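You operate a simulated robot arm through the tools that you are given. There is no shell and no other tool. Be economical: measure what you need, move in short steps, check, and stop when the job is done.

The job below is to be done with a simulated robot arm. You get a single attempt, and the scene is never put back.

## Task
Take the orange peg and leave it in the yellow tub. Put the purple peg on top of the silver cartridge. Put the order card on the pink bill. Do these in any order. Set down upright: order card.

Only the result counts: the job must be done as asked and must still hold three seconds after the hand-in. Knocking over, shifting, dropping, spilling or breaking anything else fails it.

## Robot
A 7-joint arm with a two-finger parallel gripper, fixed in place. Base frame: the origin is at the foot of the arm, x ahead of it, y to its left, z up; the work surface is at about z = 0. Lengths are in m, angles in rad, forces in N, time in s.
With the tool pointing down near the work surface it reaches from about 0.24 to 0.62 m from the base axis. Its first joint turns from -1.152 to 1.152 rad. Payload 2.6 kg.
The tool frame sits at the grasp point between the pads (the TCP): z along the fingers, y along the line on which they close. The tips reach 0.03 m beyond it. The gripper opens to 0.094 m. The fingers are 0.028 m wide and 0.01 m thick; the gripper's body (0.05 by 0.096 m) begins 0.055 m behind the TCP.
Orientation is that of the tool frame in the base frame, as [roll, pitch, yaw] about the fixed x, y, z axes, in that order (R = Rz(yaw) Ry(pitch) Rx(roll)). With the fingers straight down and closing along the base's y, the tool's x points along the base's -x, its y along +y and its z along -z.

## Interface
- The arm moves only by the tool send_rows. Its argument "increments" is a list that holds one entry, the list of rows, each a list of 7 numbers: the shift along the tool's x, y, z in m, then the turn, a rotation vector about the tool's x, y, z in rad, then the closure, from 0 (fully open) to 1 (shut). In form: [[[x, y, z, ax, ay, az, gripper], ...]]. A call has 1 to 10 rows; each row shifts and turns the commanded pose from where the row before left it, along the tool's axes as they then stand. Each row takes 0.2 s and may step no farther than 0.05 m and 0.15 rad from the row before; otherwise, or with a gripper value out of range, the whole call is refused. Where a pose cannot be reached the arm comes as near as it can. A force on the tool above 40 N (or 10 N above the force at the start of the call, whichever is more), or a blocked arm, ends the call early, and 0.2 s more pass. Each finger travels about 0.072 m/s and halts on what it meets, pressing with about 33 N; the grip force reading is that of the motor and also rises with nothing between the fingers. The clock runs only during rows and for 0.2 s after the last one: add rows that do not move to give the fingers time. The reply holds the time, the measured pose of the TCP, the force on the tool along the base axes, the opening and the grip force, in the units named above and with some noise, with the torque about the TCP (base axes, N m) and any sound that the robot's microphone picked up.
- Cameras (640 x 400 px; columns grow to the right, rows downward): "scene" is fixed at [0.0437, 0.4382, 0.5661]; the picture's right is [-0.70, -0.71, 0.00], its down [-0.39, 0.38, -0.84] and it looks along [0.60, -0.59, -0.54] (base axes); focal length 312 px, centre (320, 200). "wrist" rides on the gripper at [0.076, 0.014, -0.103] in the tool frame; the picture's right is [-0.18, 0.98, 0.00], its down [-0.75, -0.14, -0.64] and it looks along [-0.63, -0.12, 0.77] (tool axes); focal length 243 px, centre (320, 200). There is no depth. A picture from a camera that has moved, and an enlarged one, comes with that camera's place and axes in the base frame and with its lens.
- snapshot(camera): a new picture of that camera. It takes no simulated time.
- close_up(camera, box): a new picture of the part [left, top, right, bottom] of that camera's present view, enlarged. It takes no simulated time.
- hand_in(): hands the job in; it is judged then, once.

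Work in short steps. Places have to be worked out from the pictures, the camera data and where the tool is seen: move nearer, look again, correct. Check each grasp and each placing, and mend what went wrong. You have 120 turns and 64 pictures in all, those below and enlarged ones among them. Open the gripper and draw the arm clear of the work before you hand the job in, unless the task says otherwise; then end with one line.

The tools are called after "Request:" by a JSON object that holds its "api" and its "payload". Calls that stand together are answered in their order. send_rows: Moves the arm, as the interface text tells. Its arguments: {"type":"object","properties":{"increments":{"type":"array"}},"required":["increments"]} The other tools are called the same way: snapshot (camera) takes a picture; close_up (camera, box) takes an enlarged picture of a part of a camera's view; hand_in () hands the job in.

At the start:

```text
t: 0.0
ee_pos: [0.2963, -0.1897, 0.3919]
orientation: [-3.141, 0.0, 3.14]
force: [-0.2, -0.4, -0.3]
wrist_torque: [0.0, 0.0, 0.01]
width: 0.0937
finger_force: 0.0
```

scene: 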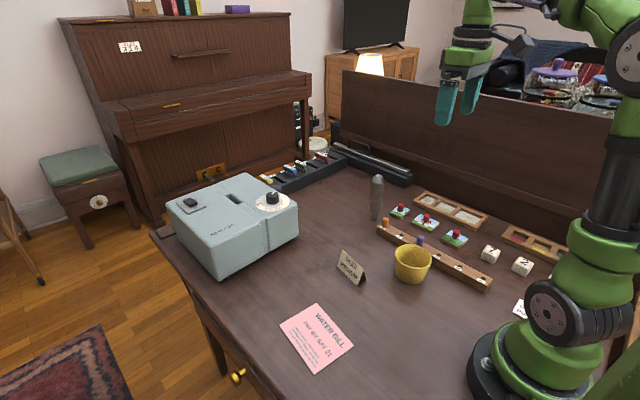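
wrist: 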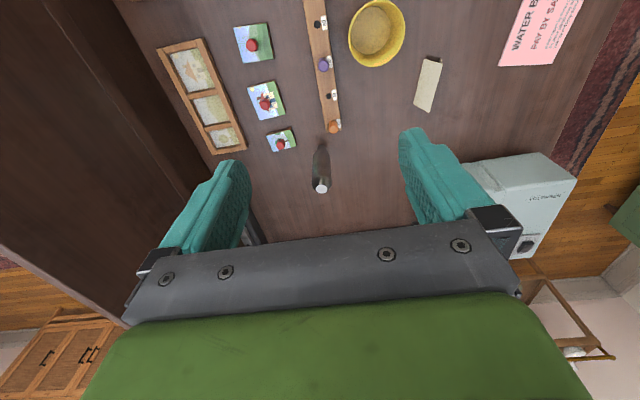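

I'll start by enlarging the work area in both views to pick out the pegs, cartridge, card and bill.

Request:
{"api": "close_up", "payload": {"camera": "scene", "box": [320, 160, 560, 310]}}

Request:
{"api": "close_up", "payload": {"camera": "wrist", "box": [220, 0, 540, 200]}}

Request:
{"api": "close_up", "payload": {"camera": "scene", "box": [220, 120, 460, 270]}}

```text
2.67 times, centred on (440, 235) of scene
camera zoom: at [0.0437, 0.4382, 0.5661], right [-0.7, -0.71, 0.0], down [-0.39, 0.38, -0.84], along [0.6, -0.59, -0.54], focal length 832 px, centre (0, 107)
```

zoom: 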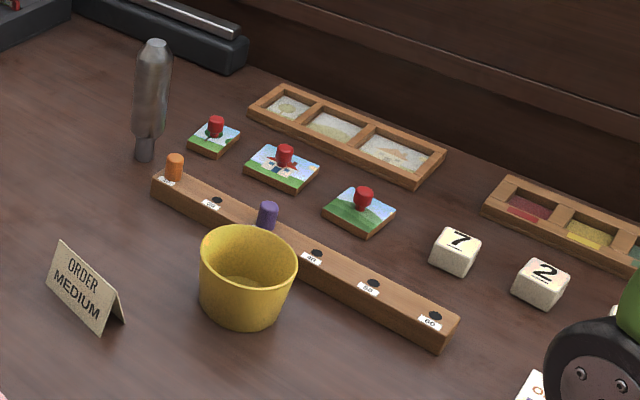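

```text
2.00 times, centred on (380, 100) of wrist
camera zoom: at [0.2202, -0.1742, 0.4951], right [0.18, 0.98, 0.0], down [0.75, -0.14, 0.64], along [0.63, -0.12, -0.77], focal length 485 px, centre (200, 400)
```

zoom: 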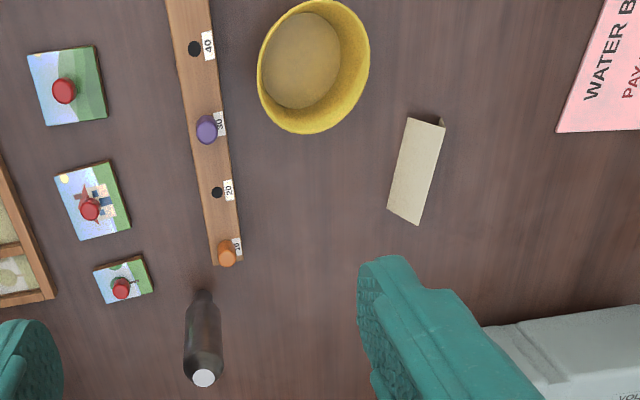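

```text
2.67 times, centred on (340, 195) of scene
camera zoom: at [0.0437, 0.4382, 0.5661], right [-0.7, -0.71, 0.0], down [-0.39, 0.38, -0.84], along [0.6, -0.59, -0.54], focal length 832 px, centre (267, 213)
```

zoom: 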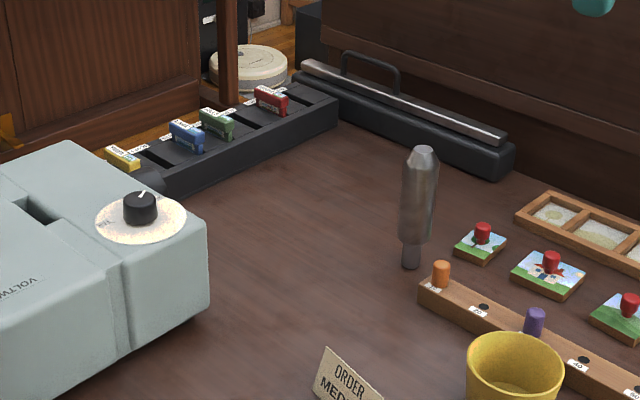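

The tall grey object stands near (0.477, -0.22) and is about 0.15 high. I'm not sure it is the "silver cartridge", so I'll look closer at it and at the rack by the box.

Request:
{"api": "close_up", "payload": {"camera": "scene", "box": [250, 140, 346, 200]}}

Request:
{"api": "close_up", "payload": {"camera": "scene", "box": [350, 165, 430, 245]}}

Request:
{"api": "close_up", "payload": {"camera": "scene", "box": [160, 170, 304, 260]}}

```text
6.67 times, centred on (298, 170) of scene
camera zoom: at [0.0437, 0.4382, 0.5661], right [-0.7, -0.71, 0.0], down [-0.39, 0.38, -0.84], along [0.6, -0.59, -0.54], focal length 2080 px, centre (467, 400)
```

zoom: 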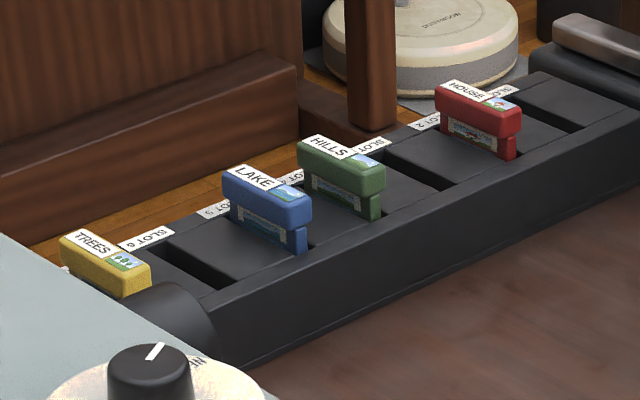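

```text
5.00 times, centred on (390, 205) of scene
camera zoom: at [0.0437, 0.4382, 0.5661], right [-0.7, -0.71, 0.0], down [-0.39, 0.38, -0.84], along [0.6, -0.59, -0.54], focal length 1560 px, centre (-30, 175)
```

zoom: 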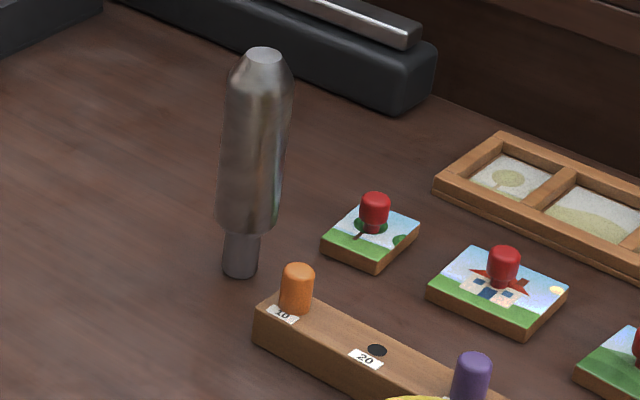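

```text
4.44 times, centred on (232, 215) of scene
camera zoom: at [0.0437, 0.4382, 0.5661], right [-0.7, -0.71, 0.0], down [-0.39, 0.38, -0.84], along [0.6, -0.59, -0.54], focal length 1387 px, centre (711, 133)
```

zoom: 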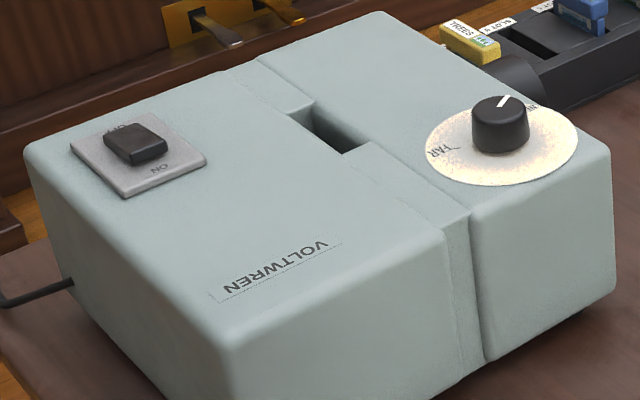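

The rack holds red, green, blue and yellow picture cartridges and no silver one is visible. Part of the table nearer the base is still hidden, so I'll turn the wrist to look there before deciding.

Request:
{"api": "send_rows", "payload": {"increments": [[[0, -0.04, 0, 0, 0, 0.15, 0], [0, -0.04, 0, 0, 0, 0.15, 0], [0, 0, 0, 0, 0, 0.15, 0], [0, 0, 0, 0, 0, 0.15, 0], [0, 0, 0, 0, 0, 0.15, 0], [0, 0, 0, 0, 0, 0.15, 0], [0, 0, 0, 0, 0, 0.15, 0], [0, 0, 0, 0, 0, 0.15, 0]]]}}

Request:
{"api": "snapshot", "payload": {"camera": "wrist"}}

Request:
{"api": "snapshot", "payload": {"camera": "scene"}}

```text
t: 1.8
ee_pos: [0.2906, -0.2674, 0.3922]
orientation: [3.141, -0.001, 1.94]
force: [-0.6, -0.9, 0.4]
wrist_torque: [-0.02, -0.02, 0.0]
width: 0.0941
finger_force: 0.1
```

```text
55 pictures are left
camera wrist: at [0.2765, -0.1919, 0.4952], right [0.98, 0.18, 0.0], down [0.14, -0.75, 0.64], along [0.12, -0.63, -0.77], focal length 243 px, centre (320, 200)
```

wrist: 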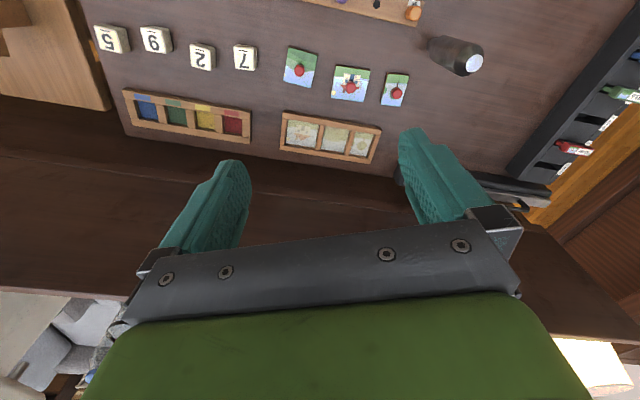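

```text
54 pictures are left
```

scene: 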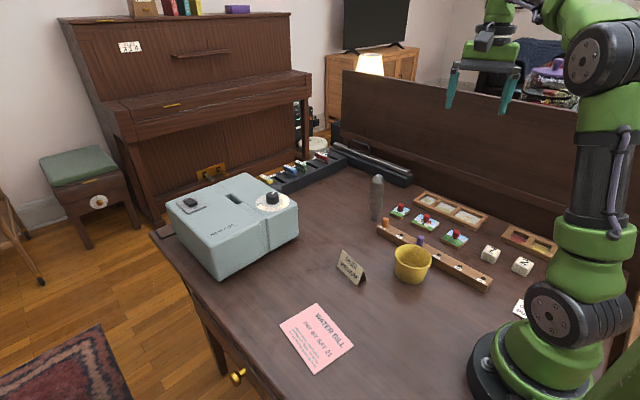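

There is no other silver object, so the tall grey one is the cartridge. I turn the wrist back to its starting yaw and approach the orange peg, estimated at (0.418, -0.186) with its top near 0.05.

Request:
{"api": "send_rows", "payload": {"increments": [[[0, 0, 0, 0, 0, -0.15, 0], [0, 0, 0, 0, 0, -0.15, 0], [0, 0, 0, 0, 0, -0.15, 0], [0, 0, 0, 0, 0, -0.15, 0], [0, 0, 0, 0, 0, -0.15, 0], [0, 0, 0, 0, 0, -0.15, 0], [0, 0, 0, 0, 0, -0.15, 0], [0, 0, 0, 0, 0, -0.15, 0], [-0.03, 0.035, 0, 0, 0, 0, 0], [-0.03, 0.035, 0, 0, 0, 0, 0]]]}}

Request:
{"api": "send_rows", "payload": {"increments": [[[-0.015, 0.005, 0.04, 0, 0, 0, 0.2], [-0.015, 0.005, 0.04, 0, 0, 0, 0.3], [0, 0, 0.04, 0, 0, 0, 0.4], [0, 0, 0.03, 0, 0, 0, 0.5], [0, 0, 0, 0, 0, 0, 0.5]]]}}

Request:
{"api": "snapshot", "payload": {"camera": "wrist"}}

Request:
{"api": "snapshot", "payload": {"camera": "scene"}}

```text
t: 4.0
ee_pos: [0.3512, -0.1997, 0.3928]
orientation: [-3.141, 0.0, 3.14]
force: [0.5, -0.3, -0.4]
wrist_torque: [0.03, 0.01, -0.01]
width: 0.0938
finger_force: 0.1
```

```text
t: 5.2
ee_pos: [0.38, -0.1888, 0.2407]
orientation: [3.14, -0.001, 3.14]
force: [0.6, -1.3, -0.5]
wrist_torque: [0.04, 0.0, 0.01]
width: 0.0469
finger_force: 0.1
```

```text
53 pictures are left
camera wrist: at [0.3042, -0.1742, 0.3437], right [0.19, 0.98, 0.0], down [0.75, -0.14, 0.64], along [0.63, -0.12, -0.77], focal length 243 px, centre (320, 200)
```

wrist: 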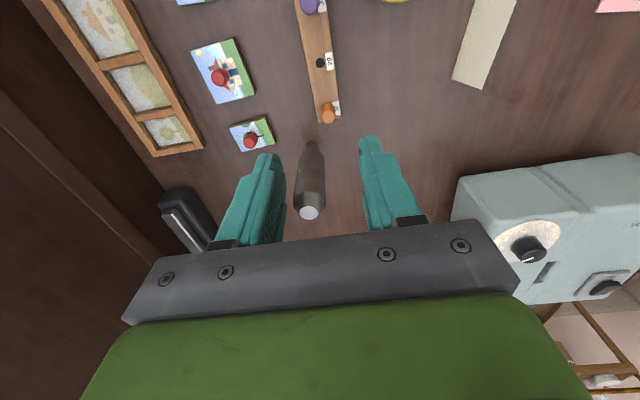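

```text
52 pictures are left
```

scene: 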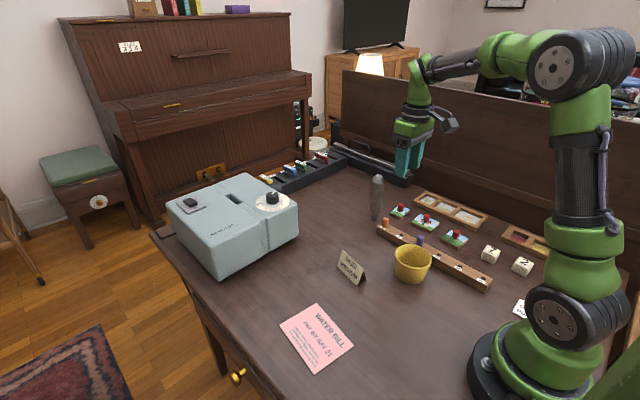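

Request:
{"api": "close_up", "payload": {"camera": "wrist", "box": [280, 60, 376, 120]}}

```text
6.67 times, centred on (328, 90) of wrist
camera zoom: at [0.3042, -0.1742, 0.3437], right [0.19, 0.98, 0.0], down [0.75, -0.14, 0.64], along [0.63, -0.12, -0.77], focal length 1618 px, centre (267, 933)
```

zoom: 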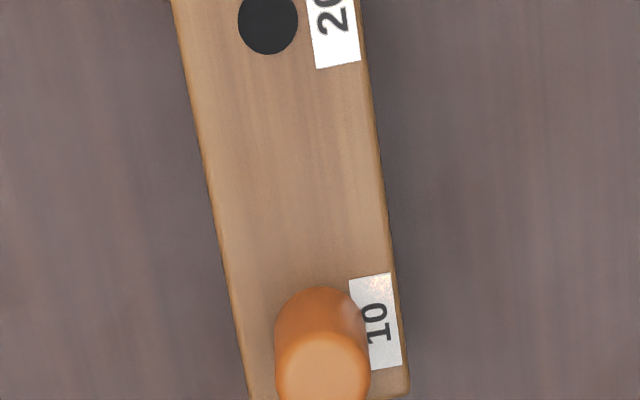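

Orange peg top is at (0.418, -0.1856, 0.048) and the rack top is near 0.02. I go down to z≈0.10 above it, slightly toward -x to clear the cartridge, and check.

Request:
{"api": "send_rows", "payload": {"increments": [[[-0.017, 0.0015, 0.03, 0, 0, 0, 0.5], [-0.016, 0.0015, 0.04, 0, 0, 0, 0.5], [0, 0, 0.04, 0, 0, 0, 0.5], [0, 0, 0.03, 0, 0, 0, 0.5], [0, 0, 0, 0, 0, 0, 0.5]]]}}

Request:
{"api": "snapshot", "payload": {"camera": "wrist"}}

Request:
{"api": "close_up", "payload": {"camera": "scene", "box": [330, 120, 490, 260]}}

```text
t: 6.4
ee_pos: [0.4124, -0.1866, 0.1022]
orientation: [-3.141, 0.0, 3.14]
force: [0.2, 0.1, 0.1]
wrist_torque: [-0.03, 0.01, 0.0]
width: 0.0471
finger_force: 0.0
```

```text
50 pictures are left
camera wrist: at [0.337, -0.1715, 0.2042], right [0.18, 0.98, 0.0], down [0.75, -0.14, 0.64], along [0.63, -0.12, -0.77], focal length 243 px, centre (320, 200)
```

wrist: 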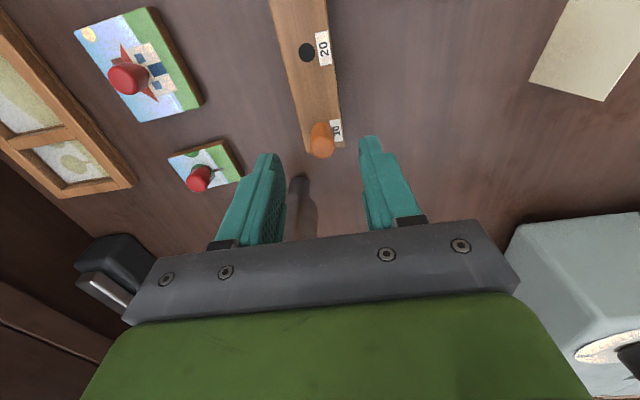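

```text
2.86 times, centred on (410, 190) of scene
camera zoom: at [0.0437, 0.4382, 0.5661], right [-0.7, -0.71, 0.0], down [-0.39, 0.38, -0.84], along [0.6, -0.59, -0.54], focal length 892 px, centre (63, 229)
```

zoom: 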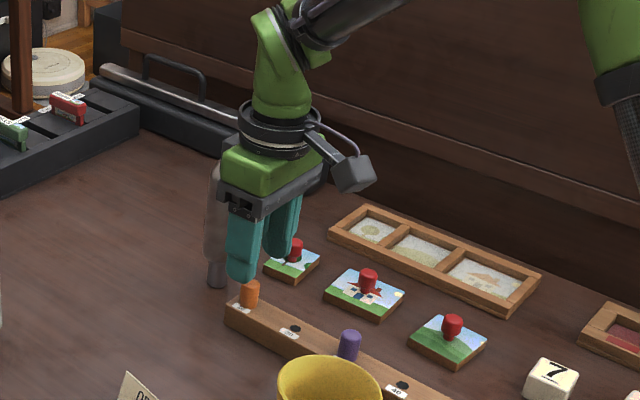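

The peg sits midway between the fingers and the cartridge is clear of the hand. I descend 0.048 and close.

Request:
{"api": "send_rows", "payload": {"increments": [[[0, 0.001, 0.025, 0, 0, 0, 0.5], [0, 0, 0.022, 0, 0, 0, 0.5], [0, 0, 0, 0, 0, 0, 0.5], [0, 0, 0, 0, 0, 0, 1], [0, 0, 0, 0, 0, 0, 1], [0, 0, 0, 0, 0, 0, 1], [0, 0, 0, 0, 0, 0, 1]]]}}

Request:
{"api": "close_up", "payload": {"camera": "scene", "box": [330, 140, 458, 260]}}

```text
t: 8.0
ee_pos: [0.4132, -0.1845, 0.0558]
orientation: [-3.141, 0.002, -3.14]
force: [2.4, -3.0, -5.1]
wrist_torque: [0.09, -0.24, 0.13]
width: 0.0324
finger_force: 45.2
```

```text
3.33 times, centred on (394, 200) of scene
camera zoom: at [0.0437, 0.4382, 0.5661], right [-0.7, -0.71, 0.0], down [-0.39, 0.38, -0.84], along [0.6, -0.59, -0.54], focal length 1040 px, centre (73, 200)
```

zoom: 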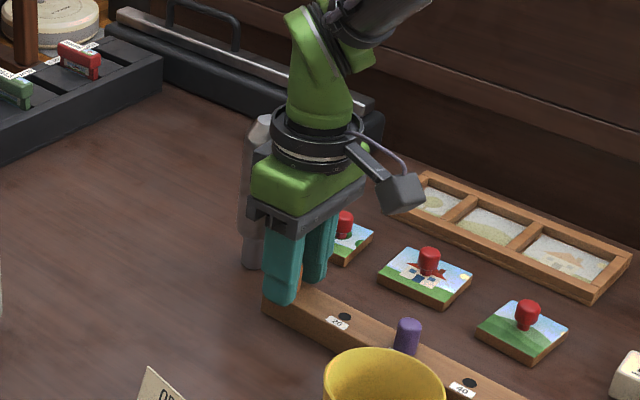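

The opening stopped at 0.0324, which is the rack's width, so the tips went below the rack top. I open, rise 9 mm and look.

Request:
{"api": "send_rows", "payload": {"increments": [[[0, 0, 0, 0, 0, 0, 0.5], [0, 0, 0, 0, 0, 0, 0.5], [0, 0, -0.009, 0, 0, 0, 0.5], [0, 0, 0, 0, 0, 0, 0.5]]]}}

Request:
{"api": "close_up", "payload": {"camera": "wrist", "box": [240, 80, 400, 180]}}

Request:
{"api": "close_up", "payload": {"camera": "scene", "box": [360, 200, 456, 260]}}

```text
t: 9.0
ee_pos: [0.4138, -0.1853, 0.0645]
orientation: [3.141, 0.0, -3.141]
force: [0.4, 0.8, -0.1]
wrist_torque: [-0.01, -0.01, 0.02]
width: 0.0474
finger_force: 0.1
```

```text
4.00 times, centred on (320, 130) of wrist
camera zoom: at [0.3373, -0.1701, 0.1673], right [0.18, 0.98, 0.0], down [0.75, -0.14, 0.64], along [0.63, -0.12, -0.77], focal length 970 px, centre (320, 480)
```

zoom: 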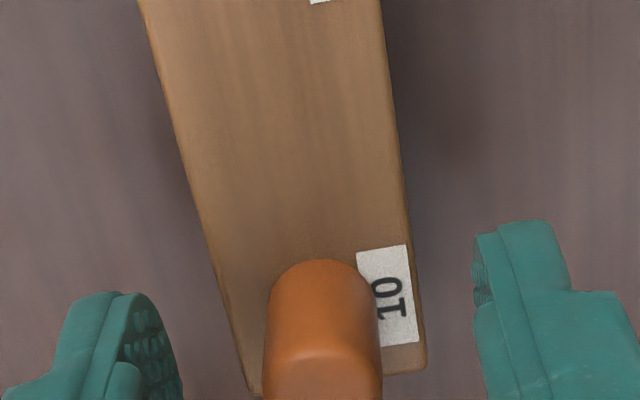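

```text
6.67 times, centred on (408, 230) of scene
camera zoom: at [0.0437, 0.4382, 0.5661], right [-0.7, -0.71, 0.0], down [-0.39, 0.38, -0.84], along [0.6, -0.59, -0.54], focal length 2080 px, centre (-267, 0)
```

zoom: 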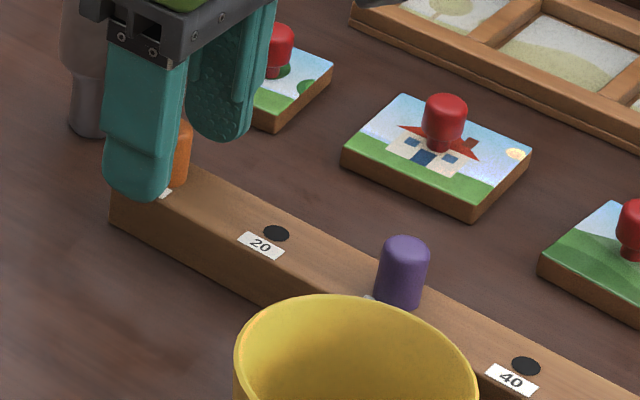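

The peg is centred and the tips are now at z≈0.034, above the rack. I close here.

Request:
{"api": "send_rows", "payload": {"increments": [[[0, 0, 0, 0, 0, 0, 0.8], [0, 0, 0, 0, 0, 0, 1], [0, 0, 0, 0, 0, 0, 1], [0, 0, 0, 0, 0, 0, 1], [0, 0, 0, 0, 0, 0, 1]]]}}

```text
t: 10.2
ee_pos: [0.4143, -0.1844, 0.0642]
orientation: [3.14, 0.001, 3.141]
force: [-0.6, -0.1, -0.3]
wrist_torque: [0.0, 0.02, -0.01]
width: 0.0151
finger_force: 32.5
```

The width of 0.0151 matches the peg. I lift it slowly, straight up.

Request:
{"api": "send_rows", "payload": {"increments": [[[0, 0, -0.008, 0, 0, 0, 1], [0, 0, -0.015, 0, 0, 0, 1], [0, 0, -0.025, 0, 0, 0, 1], [0, 0, -0.035, 0, 0, 0, 1], [0, 0, -0.035, 0, 0, 0, 1], [0, 0, 0, 0, 0, 0, 1]]]}}

Request:
{"api": "close_up", "payload": {"camera": "scene", "box": [350, 130, 510, 290]}}

Request:
{"api": "snapshot", "payload": {"camera": "wrist"}}

```text
t: 11.6
ee_pos: [0.4144, -0.1845, 0.1821]
orientation: [-3.141, 0.001, 3.141]
force: [-0.1, 0.0, -0.2]
wrist_torque: [0.0, -0.02, 0.0]
width: 0.0149
finger_force: 33.1
```

```text
2.50 times, centred on (430, 210) of scene
camera zoom: at [0.0437, 0.4382, 0.5661], right [-0.7, -0.71, 0.0], down [-0.39, 0.38, -0.84], along [0.6, -0.59, -0.54], focal length 780 px, centre (45, 175)
```

zoom: 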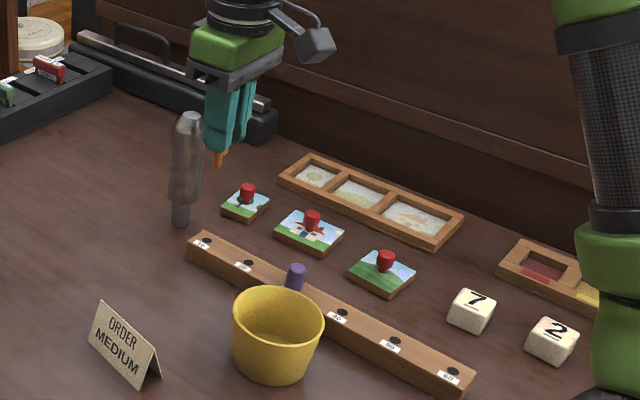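

```text
44 pictures are left
camera wrist: at [0.3376, -0.1701, 0.2856], right [0.18, 0.98, 0.0], down [0.75, -0.14, 0.64], along [0.63, -0.12, -0.77], focal length 243 px, centre (320, 200)
```

wrist: 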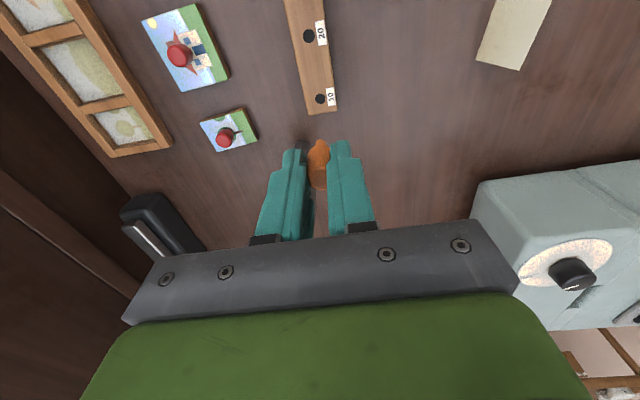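

The peg is out and shows a narrower stem under its head. I enlarge to measure the stem, since I'll need that for standing the purple one.

Request:
{"api": "close_up", "payload": {"camera": "scene", "box": [380, 145, 444, 185]}}

Request:
{"api": "close_up", "payload": {"camera": "scene", "box": [370, 220, 450, 290]}}

```text
10.00 times, centred on (412, 165) of scene
camera zoom: at [0.0437, 0.4382, 0.5661], right [-0.7, -0.71, 0.0], down [-0.39, 0.38, -0.84], along [0.6, -0.59, -0.54], focal length 3120 px, centre (-600, 550)
```

zoom: 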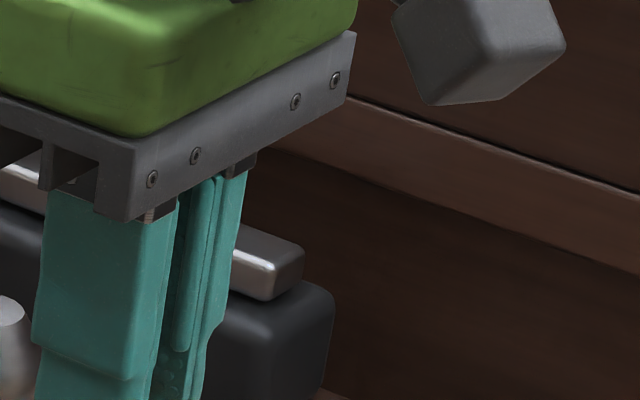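

```text
5.71 times, centred on (410, 255) of scene
camera zoom: at [0.0437, 0.4382, 0.5661], right [-0.7, -0.71, 0.0], down [-0.39, 0.38, -0.84], along [0.6, -0.59, -0.54], focal length 1783 px, centre (-194, -114)
```

zoom: 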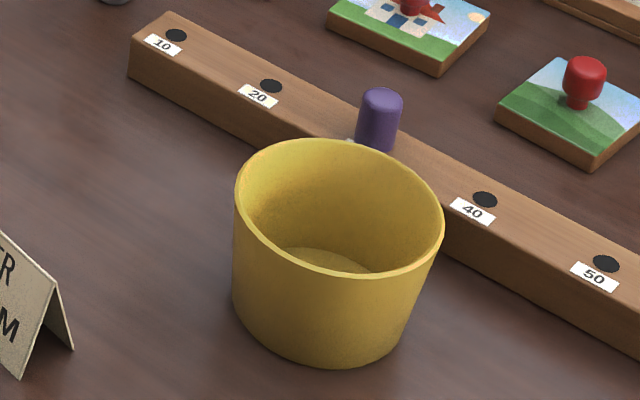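

The tub's rim centre is about (0.281, -0.103) with the rim near z 0.055. I carry the orange peg over it at height and check from both cameras.

Request:
{"api": "send_rows", "payload": {"increments": [[[0.0333, 0.0205, 0, 0, 0, 0, 1], [0.0333, 0.0205, 0, 0, 0, 0, 1], [0.0333, 0.0205, 0, 0, 0, 0, 1], [0.0333, 0.0205, 0, 0, 0, 0, 1], [0, 0, 0.04, 0, 0, 0, 1], [0, 0, 0, 0, 0, 0, 1]]]}}

Request:
{"api": "snapshot", "payload": {"camera": "wrist"}}

Request:
{"api": "close_up", "payload": {"camera": "scene", "box": [350, 150, 510, 290]}}

```text
t: 13.0
ee_pos: [0.2806, -0.103, 0.1422]
orientation: [3.141, 0.0, 3.139]
force: [-0.2, -0.1, -0.9]
wrist_torque: [0.0, -0.02, 0.01]
width: 0.0151
finger_force: 33.0
```

```text
41 pictures are left
camera wrist: at [0.204, -0.0877, 0.2452], right [0.19, 0.98, 0.0], down [0.75, -0.14, 0.64], along [0.63, -0.12, -0.77], focal length 243 px, centre (320, 200)
```

wrist: 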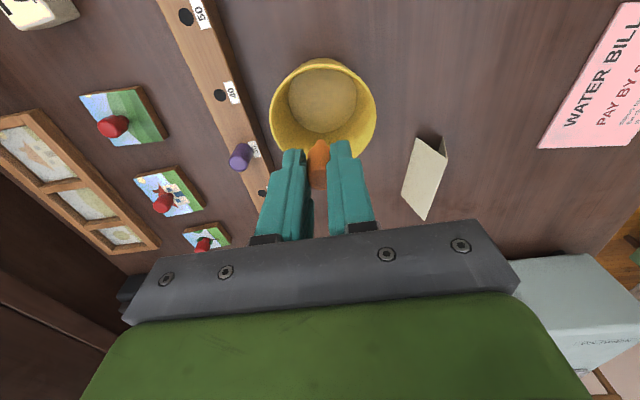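

```text
2.86 times, centred on (430, 220) of scene
camera zoom: at [0.0437, 0.4382, 0.5661], right [-0.7, -0.71, 0.0], down [-0.39, 0.38, -0.84], along [0.6, -0.59, -0.54], focal length 892 px, centre (6, 143)
```

zoom: 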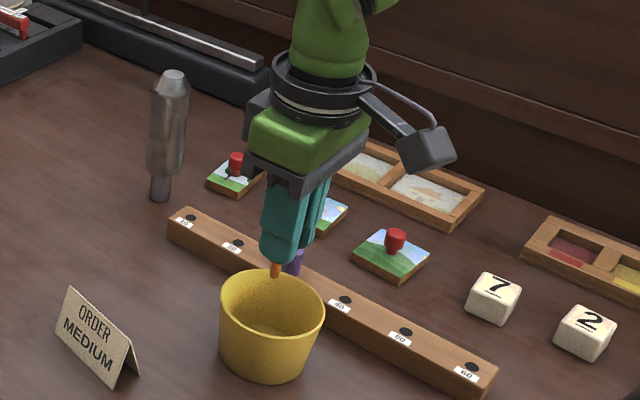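

The tub centre refines to about (0.274, -0.101). I shift slightly and lower until the fingertips are just inside the tub.

Request:
{"api": "send_rows", "payload": {"increments": [[[0.0065, 0.002, 0.0, 0, 0, 0, 1], [0, 0, 0.03, 0, 0, 0, 1], [0, 0, 0.025, 0, 0, 0, 1], [0, 0, 0.012, 0, 0, 0, 1], [0, 0, 0, 0, 0, 0, 1]]]}}

Request:
{"api": "close_up", "payload": {"camera": "wrist", "box": [240, 60, 400, 180]}}

Request:
{"api": "close_up", "payload": {"camera": "scene", "box": [350, 170, 478, 290]}}

```text
t: 14.2
ee_pos: [0.2737, -0.1004, 0.0757]
orientation: [3.141, 0.002, 3.138]
force: [-1.7, 0.3, -0.5]
wrist_torque: [-0.05, 0.0, -0.03]
width: 0.0152
finger_force: 33.4
```

```text
3.33 times, centred on (320, 120) of wrist
camera zoom: at [0.1972, -0.086, 0.1786], right [0.19, 0.98, 0.0], down [0.75, -0.14, 0.64], along [0.63, -0.12, -0.77], focal length 809 px, centre (320, 467)
```

zoom: 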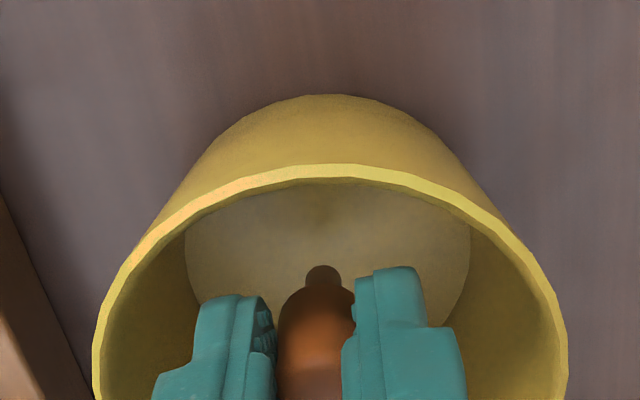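

```text
3.33 times, centred on (414, 230) of scene
camera zoom: at [0.0437, 0.4382, 0.5661], right [-0.7, -0.71, 0.0], down [-0.39, 0.38, -0.84], along [0.6, -0.59, -0.54], focal length 1040 px, centre (7, 100)
```

zoom: 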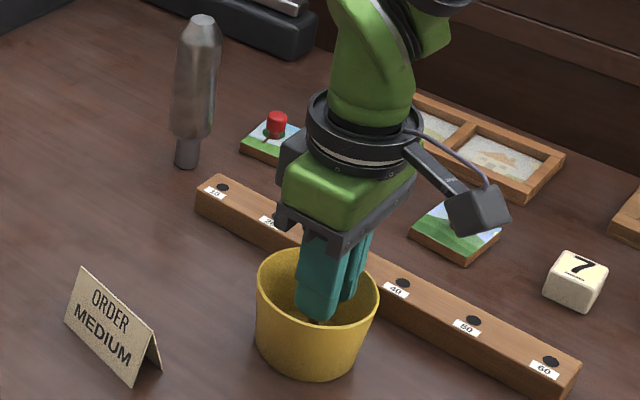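

The fingers are well inside the tub. I lower another 8 mm, open part way to release, and rise.

Request:
{"api": "send_rows", "payload": {"increments": [[[0, 0, 0.008, 0, 0, 0, 1], [0, 0, 0, 0, 0, 0, 0.68], [0, 0, 0, 0, 0, 0, 0.68], [0, 0, -0.03, 0, 0, 0, 0.68], [0, 0, -0.04, 0, 0, 0, 0.68], [0, 0, -0.04, 0, 0, 0, 0.68], [0, 0, 0, 0, 0, 0, 0.6]]]}}

Request:
{"api": "snapshot", "payload": {"camera": "wrist"}}

```text
t: 15.8
ee_pos: [0.2747, -0.1021, 0.1779]
orientation: [3.141, -0.001, -3.14]
force: [0.0, 0.2, 0.1]
wrist_torque: [-0.01, 0.0, 0.0]
width: 0.0375
finger_force: 0.1
```

```text
37 pictures are left
camera wrist: at [0.1984, -0.087, 0.2797], right [0.18, 0.98, 0.0], down [0.75, -0.14, 0.64], along [0.63, -0.12, -0.77], focal length 243 px, centre (320, 200)
```

wrist: 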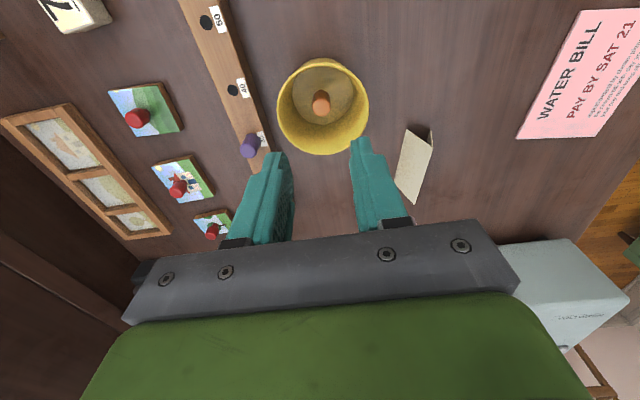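

The orange peg stands in the tub. Next is the purple one, near (0.305, -0.185); I move above it and look.

Request:
{"api": "send_rows", "payload": {"increments": [[[-0.015, -0.042, 0, 0, 0, 0, 0.6], [-0.015, -0.041, 0, 0, 0, 0, 0.6], [0, 0, 0.03, 0, 0, 0, 0.6], [0, 0, 0.02, 0, 0, 0, 0.6], [0, 0, 0, 0, 0, 0, 0.6]]]}}

Request:
{"api": "snapshot", "payload": {"camera": "wrist"}}

Request:
{"api": "close_up", "payload": {"camera": "scene", "box": [350, 170, 478, 290]}}

```text
t: 17.0
ee_pos: [0.3023, -0.1835, 0.1251]
orientation: [-3.142, 0.002, 3.139]
force: [-0.6, 0.7, 0.5]
wrist_torque: [0.01, 0.02, 0.0]
width: 0.0376
finger_force: 0.1
```

```text
36 pictures are left
camera wrist: at [0.2265, -0.1695, 0.2287], right [0.19, 0.98, 0.0], down [0.75, -0.14, 0.64], along [0.63, -0.12, -0.77], focal length 243 px, centre (320, 200)
```

wrist: 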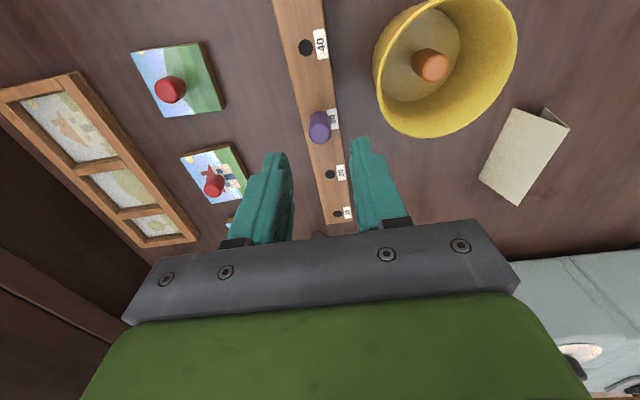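

```text
3.33 times, centred on (414, 230) of scene
camera zoom: at [0.0437, 0.4382, 0.5661], right [-0.7, -0.71, 0.0], down [-0.39, 0.38, -0.84], along [0.6, -0.59, -0.54], focal length 1040 px, centre (7, 100)
```

zoom: 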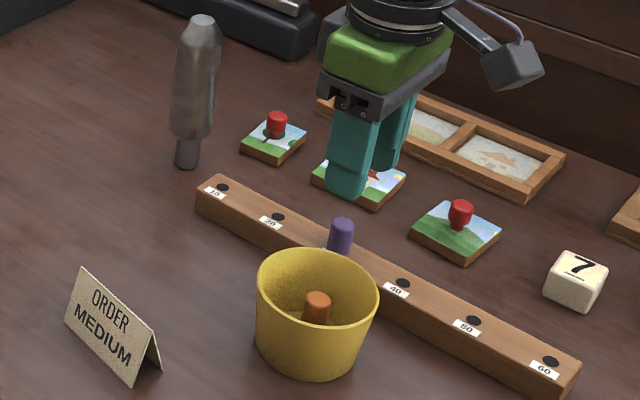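

Purple peg is at about (0.304, -0.185). I descend to z≈0.064, the height that worked for the orange one, and grip.

Request:
{"api": "send_rows", "payload": {"increments": [[[-0.002, -0.002, 0.02, 0, 0, 0, 0.6], [0, 0, 0.025, 0, 0, 0, 0.6], [0, 0, 0.0155, 0, 0, 0, 0.6], [0, 0, 0, 0, 0, 0, 0.8], [0, 0, 0, 0, 0, 0, 1], [0, 0, 0, 0, 0, 0, 1], [0, 0, 0, 0, 0, 0, 1]]]}}

```text
t: 18.6
ee_pos: [0.3051, -0.1857, 0.0671]
orientation: [3.141, 0.001, 3.138]
force: [0.1, 0.4, -1.3]
wrist_torque: [-0.01, -0.01, 0.0]
width: 0.0151
finger_force: 32.9
```

Width 0.0151 again, so the peg is held. I lift it straight up to clear the cartridge height.

Request:
{"api": "send_rows", "payload": {"increments": [[[0, 0, -0.008, 0, 0, 0, 1], [0, 0, -0.02, 0, 0, 0, 1], [0, 0, -0.04, 0, 0, 0, 1], [0, 0, -0.045, 0, 0, 0, 1], [0, 0, -0.045, 0, 0, 0, 1], [0, 0, -0.045, 0, 0, 0, 1], [0, 0, 0, 0, 0, 0, 1]]]}}

Request:
{"api": "close_up", "payload": {"camera": "wrist", "box": [240, 100, 400, 200]}}

Request:
{"api": "snapshot", "payload": {"camera": "scene"}}

```text
t: 20.2
ee_pos: [0.3063, -0.1856, 0.2699]
orientation: [-3.141, 0.002, -3.141]
force: [-0.1, -0.3, 0.9]
wrist_torque: [0.0, 0.05, -0.01]
width: 0.0149
finger_force: 33.0
```

```text
4.00 times, centred on (320, 150) of wrist
camera zoom: at [0.2294, -0.1705, 0.3722], right [0.18, 0.98, 0.0], down [0.75, -0.14, 0.64], along [0.63, -0.12, -0.77], focal length 970 px, centre (320, 400)
```

zoom: 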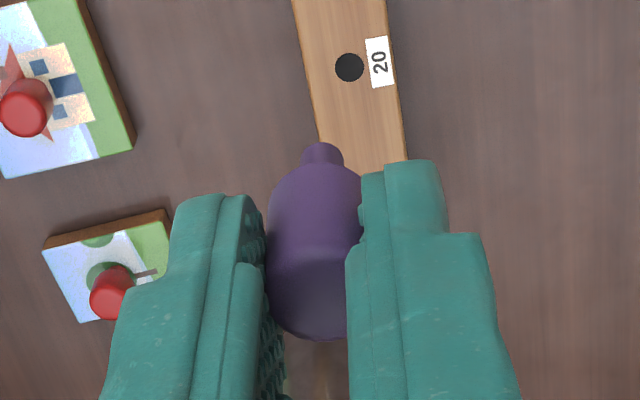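

```text
33 pictures are left
```

scene: 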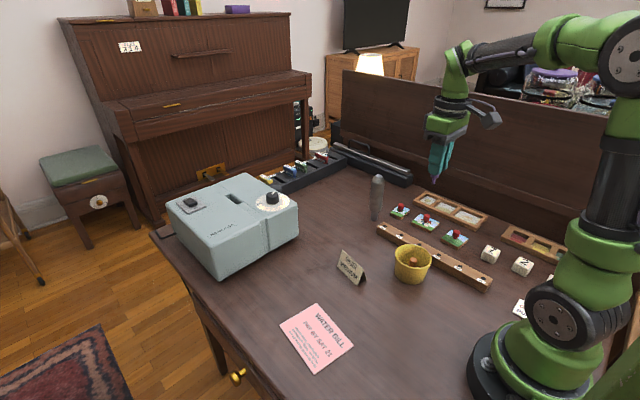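

The peg hangs vertically with its bottom about 0.064 below the TCP. The cartridge top triangulates to (0.4785, -0.2197, 0.150). I move to hover above it.

Request:
{"api": "send_rows", "payload": {"increments": [[[-0.043, -0.0085, 0, 0, 0, 0, 1], [-0.043, -0.0085, 0, 0, 0, 0, 1], [-0.043, -0.0085, 0, 0, 0, 0, 1], [-0.0417, -0.0085, 0, 0, 0, 0, 1], [0, 0, 0, 0, 0, 0, 1], [0, 0, 0.025, 0, 0, 0, 1], [0, 0, 0, 0, 0, 0, 1]]]}}

Request:
{"api": "close_up", "payload": {"camera": "scene", "box": [340, 120, 420, 200]}}

Request:
{"api": "close_up", "payload": {"camera": "wrist", "box": [240, 100, 400, 200]}}

```text
t: 21.8
ee_pos: [0.4759, -0.2198, 0.2449]
orientation: [3.141, 0.001, 3.14]
force: [-0.6, 0.0, 0.1]
wrist_torque: [-0.01, 0.02, -0.02]
width: 0.015
finger_force: 32.9
```

```text
5.00 times, centred on (380, 160) of scene
camera zoom: at [0.0437, 0.4382, 0.5661], right [-0.7, -0.71, 0.0], down [-0.39, 0.38, -0.84], along [0.6, -0.59, -0.54], focal length 1560 px, centre (20, 400)
```

zoom: 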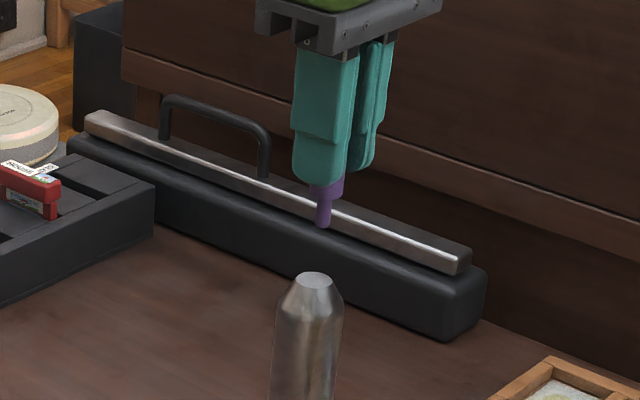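

```text
4.00 times, centred on (320, 150) of wrist
camera zoom: at [0.4006, -0.2056, 0.3471], right [0.19, 0.98, 0.0], down [0.75, -0.14, 0.64], along [0.63, -0.12, -0.77], focal length 970 px, centre (320, 400)
```

zoom: 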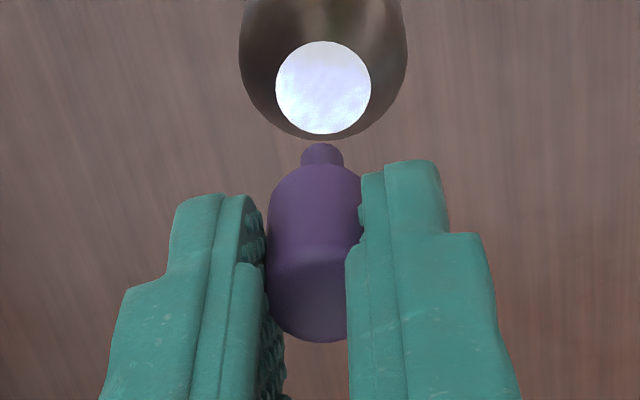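

The peg tip is about 1.5 mm short in x, with a gap of about 3 cm or slightly more. I correct the offset and go down 24 mm.

Request:
{"api": "send_rows", "payload": {"increments": [[[-0.0014, 0.0004, 0.01, 0, 0, 0, 1], [0, 0, 0.01, 0, 0, 0, 1], [0, 0, 0.004, 0, 0, 0, 1], [0, 0, 0, 0, 0, 0, 1]]]}}

Request:
{"api": "close_up", "payload": {"camera": "scene", "box": [360, 150, 408, 190]}}

Request:
{"api": "close_up", "payload": {"camera": "wrist", "box": [280, 110, 360, 160]}}

```text
t: 22.8
ee_pos: [0.4774, -0.2192, 0.2208]
orientation: [3.141, 0.0, 3.139]
force: [-0.9, 0.8, 0.4]
wrist_torque: [0.06, -0.01, 0.02]
width: 0.015
finger_force: 32.5
```

```text
10.00 times, centred on (384, 170) of scene
camera zoom: at [0.0437, 0.4382, 0.5661], right [-0.7, -0.71, 0.0], down [-0.39, 0.38, -0.84], along [0.6, -0.59, -0.54], focal length 3120 px, centre (-320, 500)
```

zoom: 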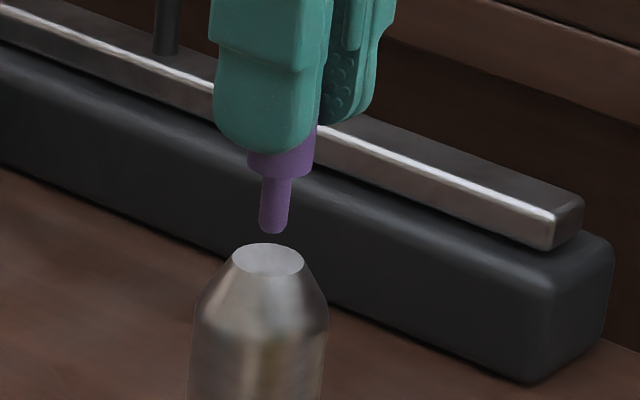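

```text
8.00 times, centred on (320, 135) of wrist
camera zoom: at [0.4012, -0.2051, 0.3233], right [0.18, 0.98, 0.0], down [0.75, -0.14, 0.64], along [0.63, -0.12, -0.77], focal length 1941 px, centre (320, 720)
```

zoom: 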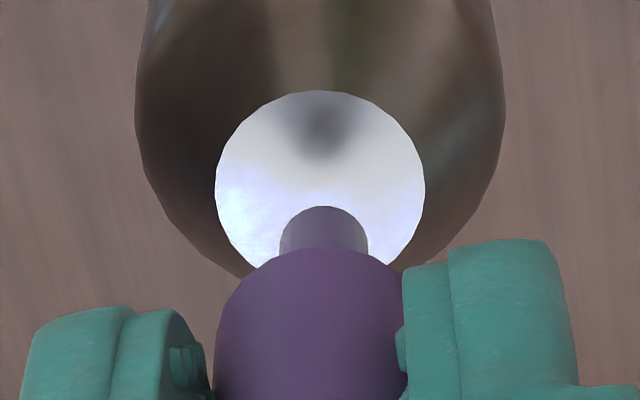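

The reflection in the top face shows the stem centred over the disc, with a gap of about 10 mm. I lower gently in small steps and watch the force.

Request:
{"api": "send_rows", "payload": {"increments": [[[0, 0, 0.004, 0, 0, 0, 1], [0, 0, 0.003, 0, 0, 0, 1], [0, 0, 0.001, 0, 0, 0, 1], [0, 0, 0, 0, 0, 0, 1]]]}}

Request:
{"api": "close_up", "payload": {"camera": "scene", "box": [360, 150, 408, 190]}}

```text
t: 23.8
ee_pos: [0.4785, -0.2189, 0.2123]
orientation: [3.139, 0.001, -3.141]
force: [0.3, -0.1, -0.2]
wrist_torque: [-0.04, 0.0, -0.02]
width: 0.0149
finger_force: 32.9
```

```text
10.00 times, centred on (384, 170) of scene
camera zoom: at [0.0437, 0.4382, 0.5661], right [-0.7, -0.71, 0.0], down [-0.39, 0.38, -0.84], along [0.6, -0.59, -0.54], focal length 3120 px, centre (-320, 500)
```

zoom: 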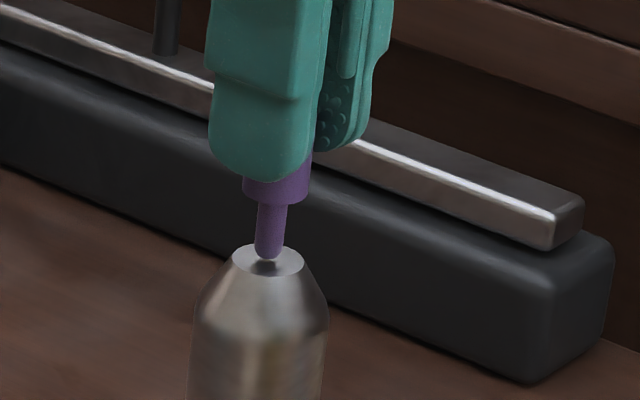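

Gap is now 1–2 mm. I step down 1 mm at a time.

Request:
{"api": "send_rows", "payload": {"increments": [[[0, 0, 0.001, 0, 0, 0, 1], [0, 0, 0, 0, 0, 0, 1]]]}}

Request:
{"api": "close_up", "payload": {"camera": "scene", "box": [372, 162, 396, 182]}}

```text
t: 24.4
ee_pos: [0.4784, -0.2194, 0.2117]
orientation: [-3.142, 0.0, 3.141]
force: [-0.6, -0.4, -0.1]
wrist_torque: [-0.01, 0.0, 0.02]
width: 0.0148
finger_force: 33.3
```

```text
16.00 times, centred on (384, 172) of scene
camera zoom: at [0.0437, 0.4382, 0.5661], right [-0.7, -0.71, 0.0], down [-0.39, 0.38, -0.84], along [0.6, -0.59, -0.54], focal length 4992 px, centre (-704, 648)
```

zoom: 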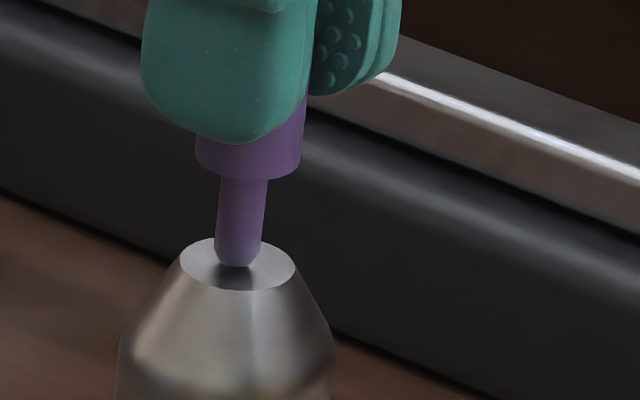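

Request:
{"api": "send_rows", "payload": {"increments": [[[0, 0, 0.0007, 0, 0, 0, 1], [0, 0, 0, 0, 0, 0, 1]]]}}

Request:
{"api": "send_rows", "payload": {"increments": [[[0, 0, 0.0005, 0, 0, 0, 1], [0, 0, 0, 0, 0, 0, 1]]]}}

Request:
{"api": "close_up", "payload": {"camera": "scene", "box": [372, 162, 396, 182]}}

```text
t: 25.0
ee_pos: [0.4781, -0.2187, 0.2104]
orientation: [3.141, 0.0, 3.14]
force: [-0.6, 0.6, 0.4]
wrist_torque: [-0.02, -0.01, -0.03]
width: 0.0152
finger_force: 33.0
```

```text
t: 25.6
ee_pos: [0.4772, -0.2198, 0.2109]
orientation: [3.141, -0.001, 3.14]
force: [0.5, 1.1, 0.6]
wrist_torque: [0.03, -0.01, 0.0]
width: 0.0148
finger_force: 32.6
```

```text
16.00 times, centred on (384, 172) of scene
camera zoom: at [0.0437, 0.4382, 0.5661], right [-0.7, -0.71, 0.0], down [-0.39, 0.38, -0.84], along [0.6, -0.59, -0.54], focal length 4992 px, centre (-704, 648)
```

zoom: 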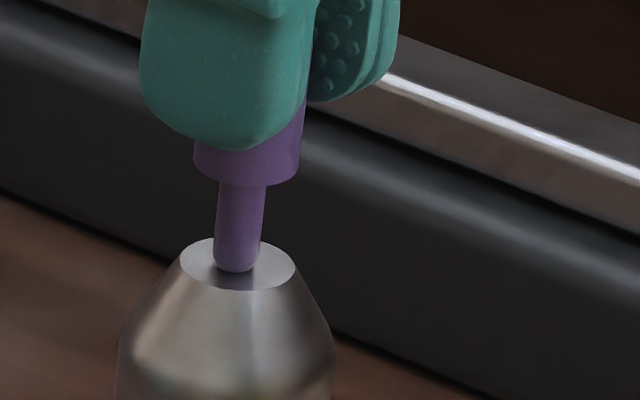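

The tip is almost touching and no contact force shows yet. I continue in half-millimetre steps.

Request:
{"api": "send_rows", "payload": {"increments": [[[0, 0, 0.0005, 0, 0, 0, 1], [0, 0, 0, 0, 0, 0, 1]]]}}

Request:
{"api": "send_rows", "payload": {"increments": [[[0, 0, 0.0005, 0, 0, 0, 1], [0, 0, 0, 0, 0, 0, 1]]]}}

Request:
{"api": "close_up", "payload": {"camera": "scene", "box": [372, 162, 396, 182]}}

```text
t: 26.2
ee_pos: [0.4775, -0.2194, 0.2102]
orientation: [3.141, -0.001, 3.14]
force: [0.5, -0.5, -1.0]
wrist_torque: [0.01, 0.01, 0.0]
width: 0.0151
finger_force: 32.8
```

```text
t: 26.8
ee_pos: [0.4779, -0.2197, 0.2098]
orientation: [3.141, 0.0, 3.139]
force: [0.2, 0.3, -0.7]
wrist_torque: [-0.02, -0.05, -0.01]
width: 0.0149
finger_force: 32.7
```

```text
16.00 times, centred on (384, 172) of scene
camera zoom: at [0.0437, 0.4382, 0.5661], right [-0.7, -0.71, 0.0], down [-0.39, 0.38, -0.84], along [0.6, -0.59, -0.54], focal length 4992 px, centre (-704, 648)
```

zoom: 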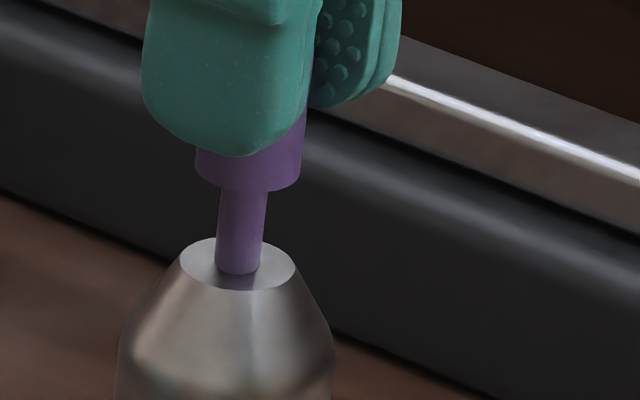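

Request:
{"api": "send_rows", "payload": {"increments": [[[0, 0, 0.0006, 0, 0, 0, 1], [0, 0, 0, 0, 0, 0, 1]]]}}

Request:
{"api": "send_rows", "payload": {"increments": [[[0, 0, 0, 0, 0, 0, 1], [0, 0, 0, 0, 0, 0, 1]]]}}

```text
t: 27.4
ee_pos: [0.4775, -0.2196, 0.2094]
orientation: [-3.141, 0.0, -3.14]
force: [0.6, 0.0, 0.1]
wrist_torque: [0.0, 0.01, 0.0]
width: 0.015
finger_force: 33.2
```

```text
t: 28.0
ee_pos: [0.4771, -0.2197, 0.2088]
orientation: [-3.141, -0.001, -3.141]
force: [-0.1, 0.9, 0.8]
wrist_torque: [0.01, -0.01, 0.0]
width: 0.0149
finger_force: 32.5
```

Request:
{"api": "close_up", "payload": {"camera": "scene", "box": [372, 162, 396, 182]}}

Request:
{"api": "close_up", "payload": {"camera": "wrist", "box": [280, 110, 360, 160]}}

```text
16.00 times, centred on (384, 172) of scene
camera zoom: at [0.0437, 0.4382, 0.5661], right [-0.7, -0.71, 0.0], down [-0.39, 0.38, -0.84], along [0.6, -0.59, -0.54], focal length 4992 px, centre (-704, 648)
```

zoom: 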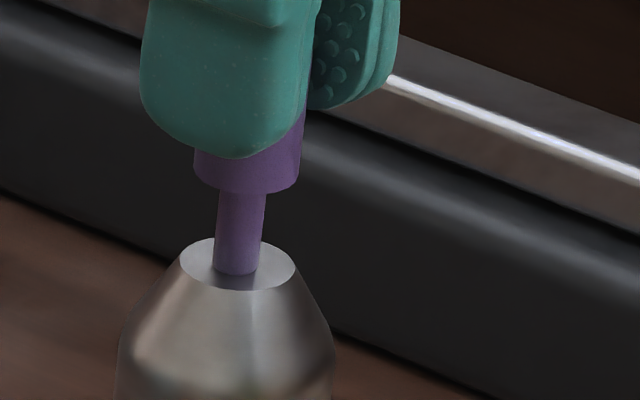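

```text
8.00 times, centred on (320, 135) of wrist
camera zoom: at [0.4014, -0.2047, 0.3118], right [0.18, 0.98, 0.0], down [0.75, -0.14, 0.64], along [0.63, -0.12, -0.77], focal length 1941 px, centre (320, 720)
```

zoom: 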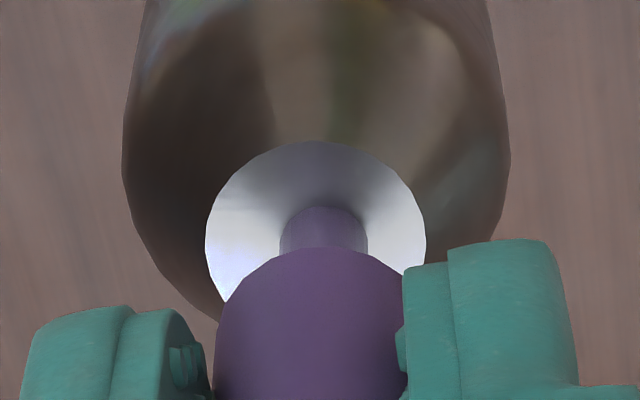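

Stem bottom coincides with the disc centre in both views, so any gap is below half a millimetre. One more small step, then I check the force.

Request:
{"api": "send_rows", "payload": {"increments": [[[0, 0, 0.0005, 0, 0, 0, 1], [0, 0, 0, 0, 0, 0, 1], [0, 0, 0, 0, 0, 0, 1]]]}}

Request:
{"api": "send_rows", "payload": {"increments": [[[0, 0, 0, 0, 0, 0, 1]]]}}

```text
t: 28.8
ee_pos: [0.4778, -0.2188, 0.2075]
orientation: [-3.14, 0.0, 3.139]
force: [-0.3, -0.9, 0.3]
wrist_torque: [0.01, 0.02, 0.01]
width: 0.0149
finger_force: 33.0
```

```text
t: 29.2
ee_pos: [0.4784, -0.2192, 0.2084]
orientation: [-3.14, 0.001, -3.14]
force: [-0.3, -0.1, -0.4]
wrist_torque: [-0.02, 0.06, 0.0]
width: 0.0149
finger_force: 33.4
```

Request:
{"api": "send_rows", "payload": {"increments": [[[0, 0, 0.0005, 0, 0, 0, 1], [0, 0, 0, 0, 0, 0, 1]]]}}

Request:
{"api": "send_rows", "payload": {"increments": [[[0, 0, 0.0005, 0, 0, 0, 1], [0, 0, 0, 0, 0, 0, 1]]]}}

Request:
{"api": "close_up", "payload": {"camera": "scene", "box": [372, 162, 396, 182]}}

```text
t: 29.8
ee_pos: [0.4778, -0.2192, 0.208]
orientation: [-3.142, -0.001, 3.141]
force: [-0.3, 0.7, 2.2]
wrist_torque: [0.01, -0.02, 0.02]
width: 0.0149
finger_force: 33.1
```

```text
t: 30.4
ee_pos: [0.4779, -0.2195, 0.2083]
orientation: [3.14, 0.003, 3.14]
force: [-0.5, 0.1, 7.3]
wrist_torque: [0.02, -0.03, -0.01]
width: 0.0148
finger_force: 32.9
```

```text
16.00 times, centred on (384, 172) of scene
camera zoom: at [0.0437, 0.4382, 0.566], right [-0.7, -0.71, 0.0], down [-0.39, 0.38, -0.84], along [0.6, -0.59, -0.54], focal length 4992 px, centre (-704, 648)
```

zoom: 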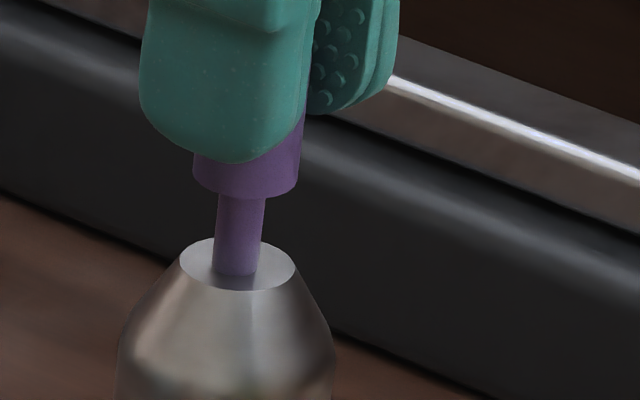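

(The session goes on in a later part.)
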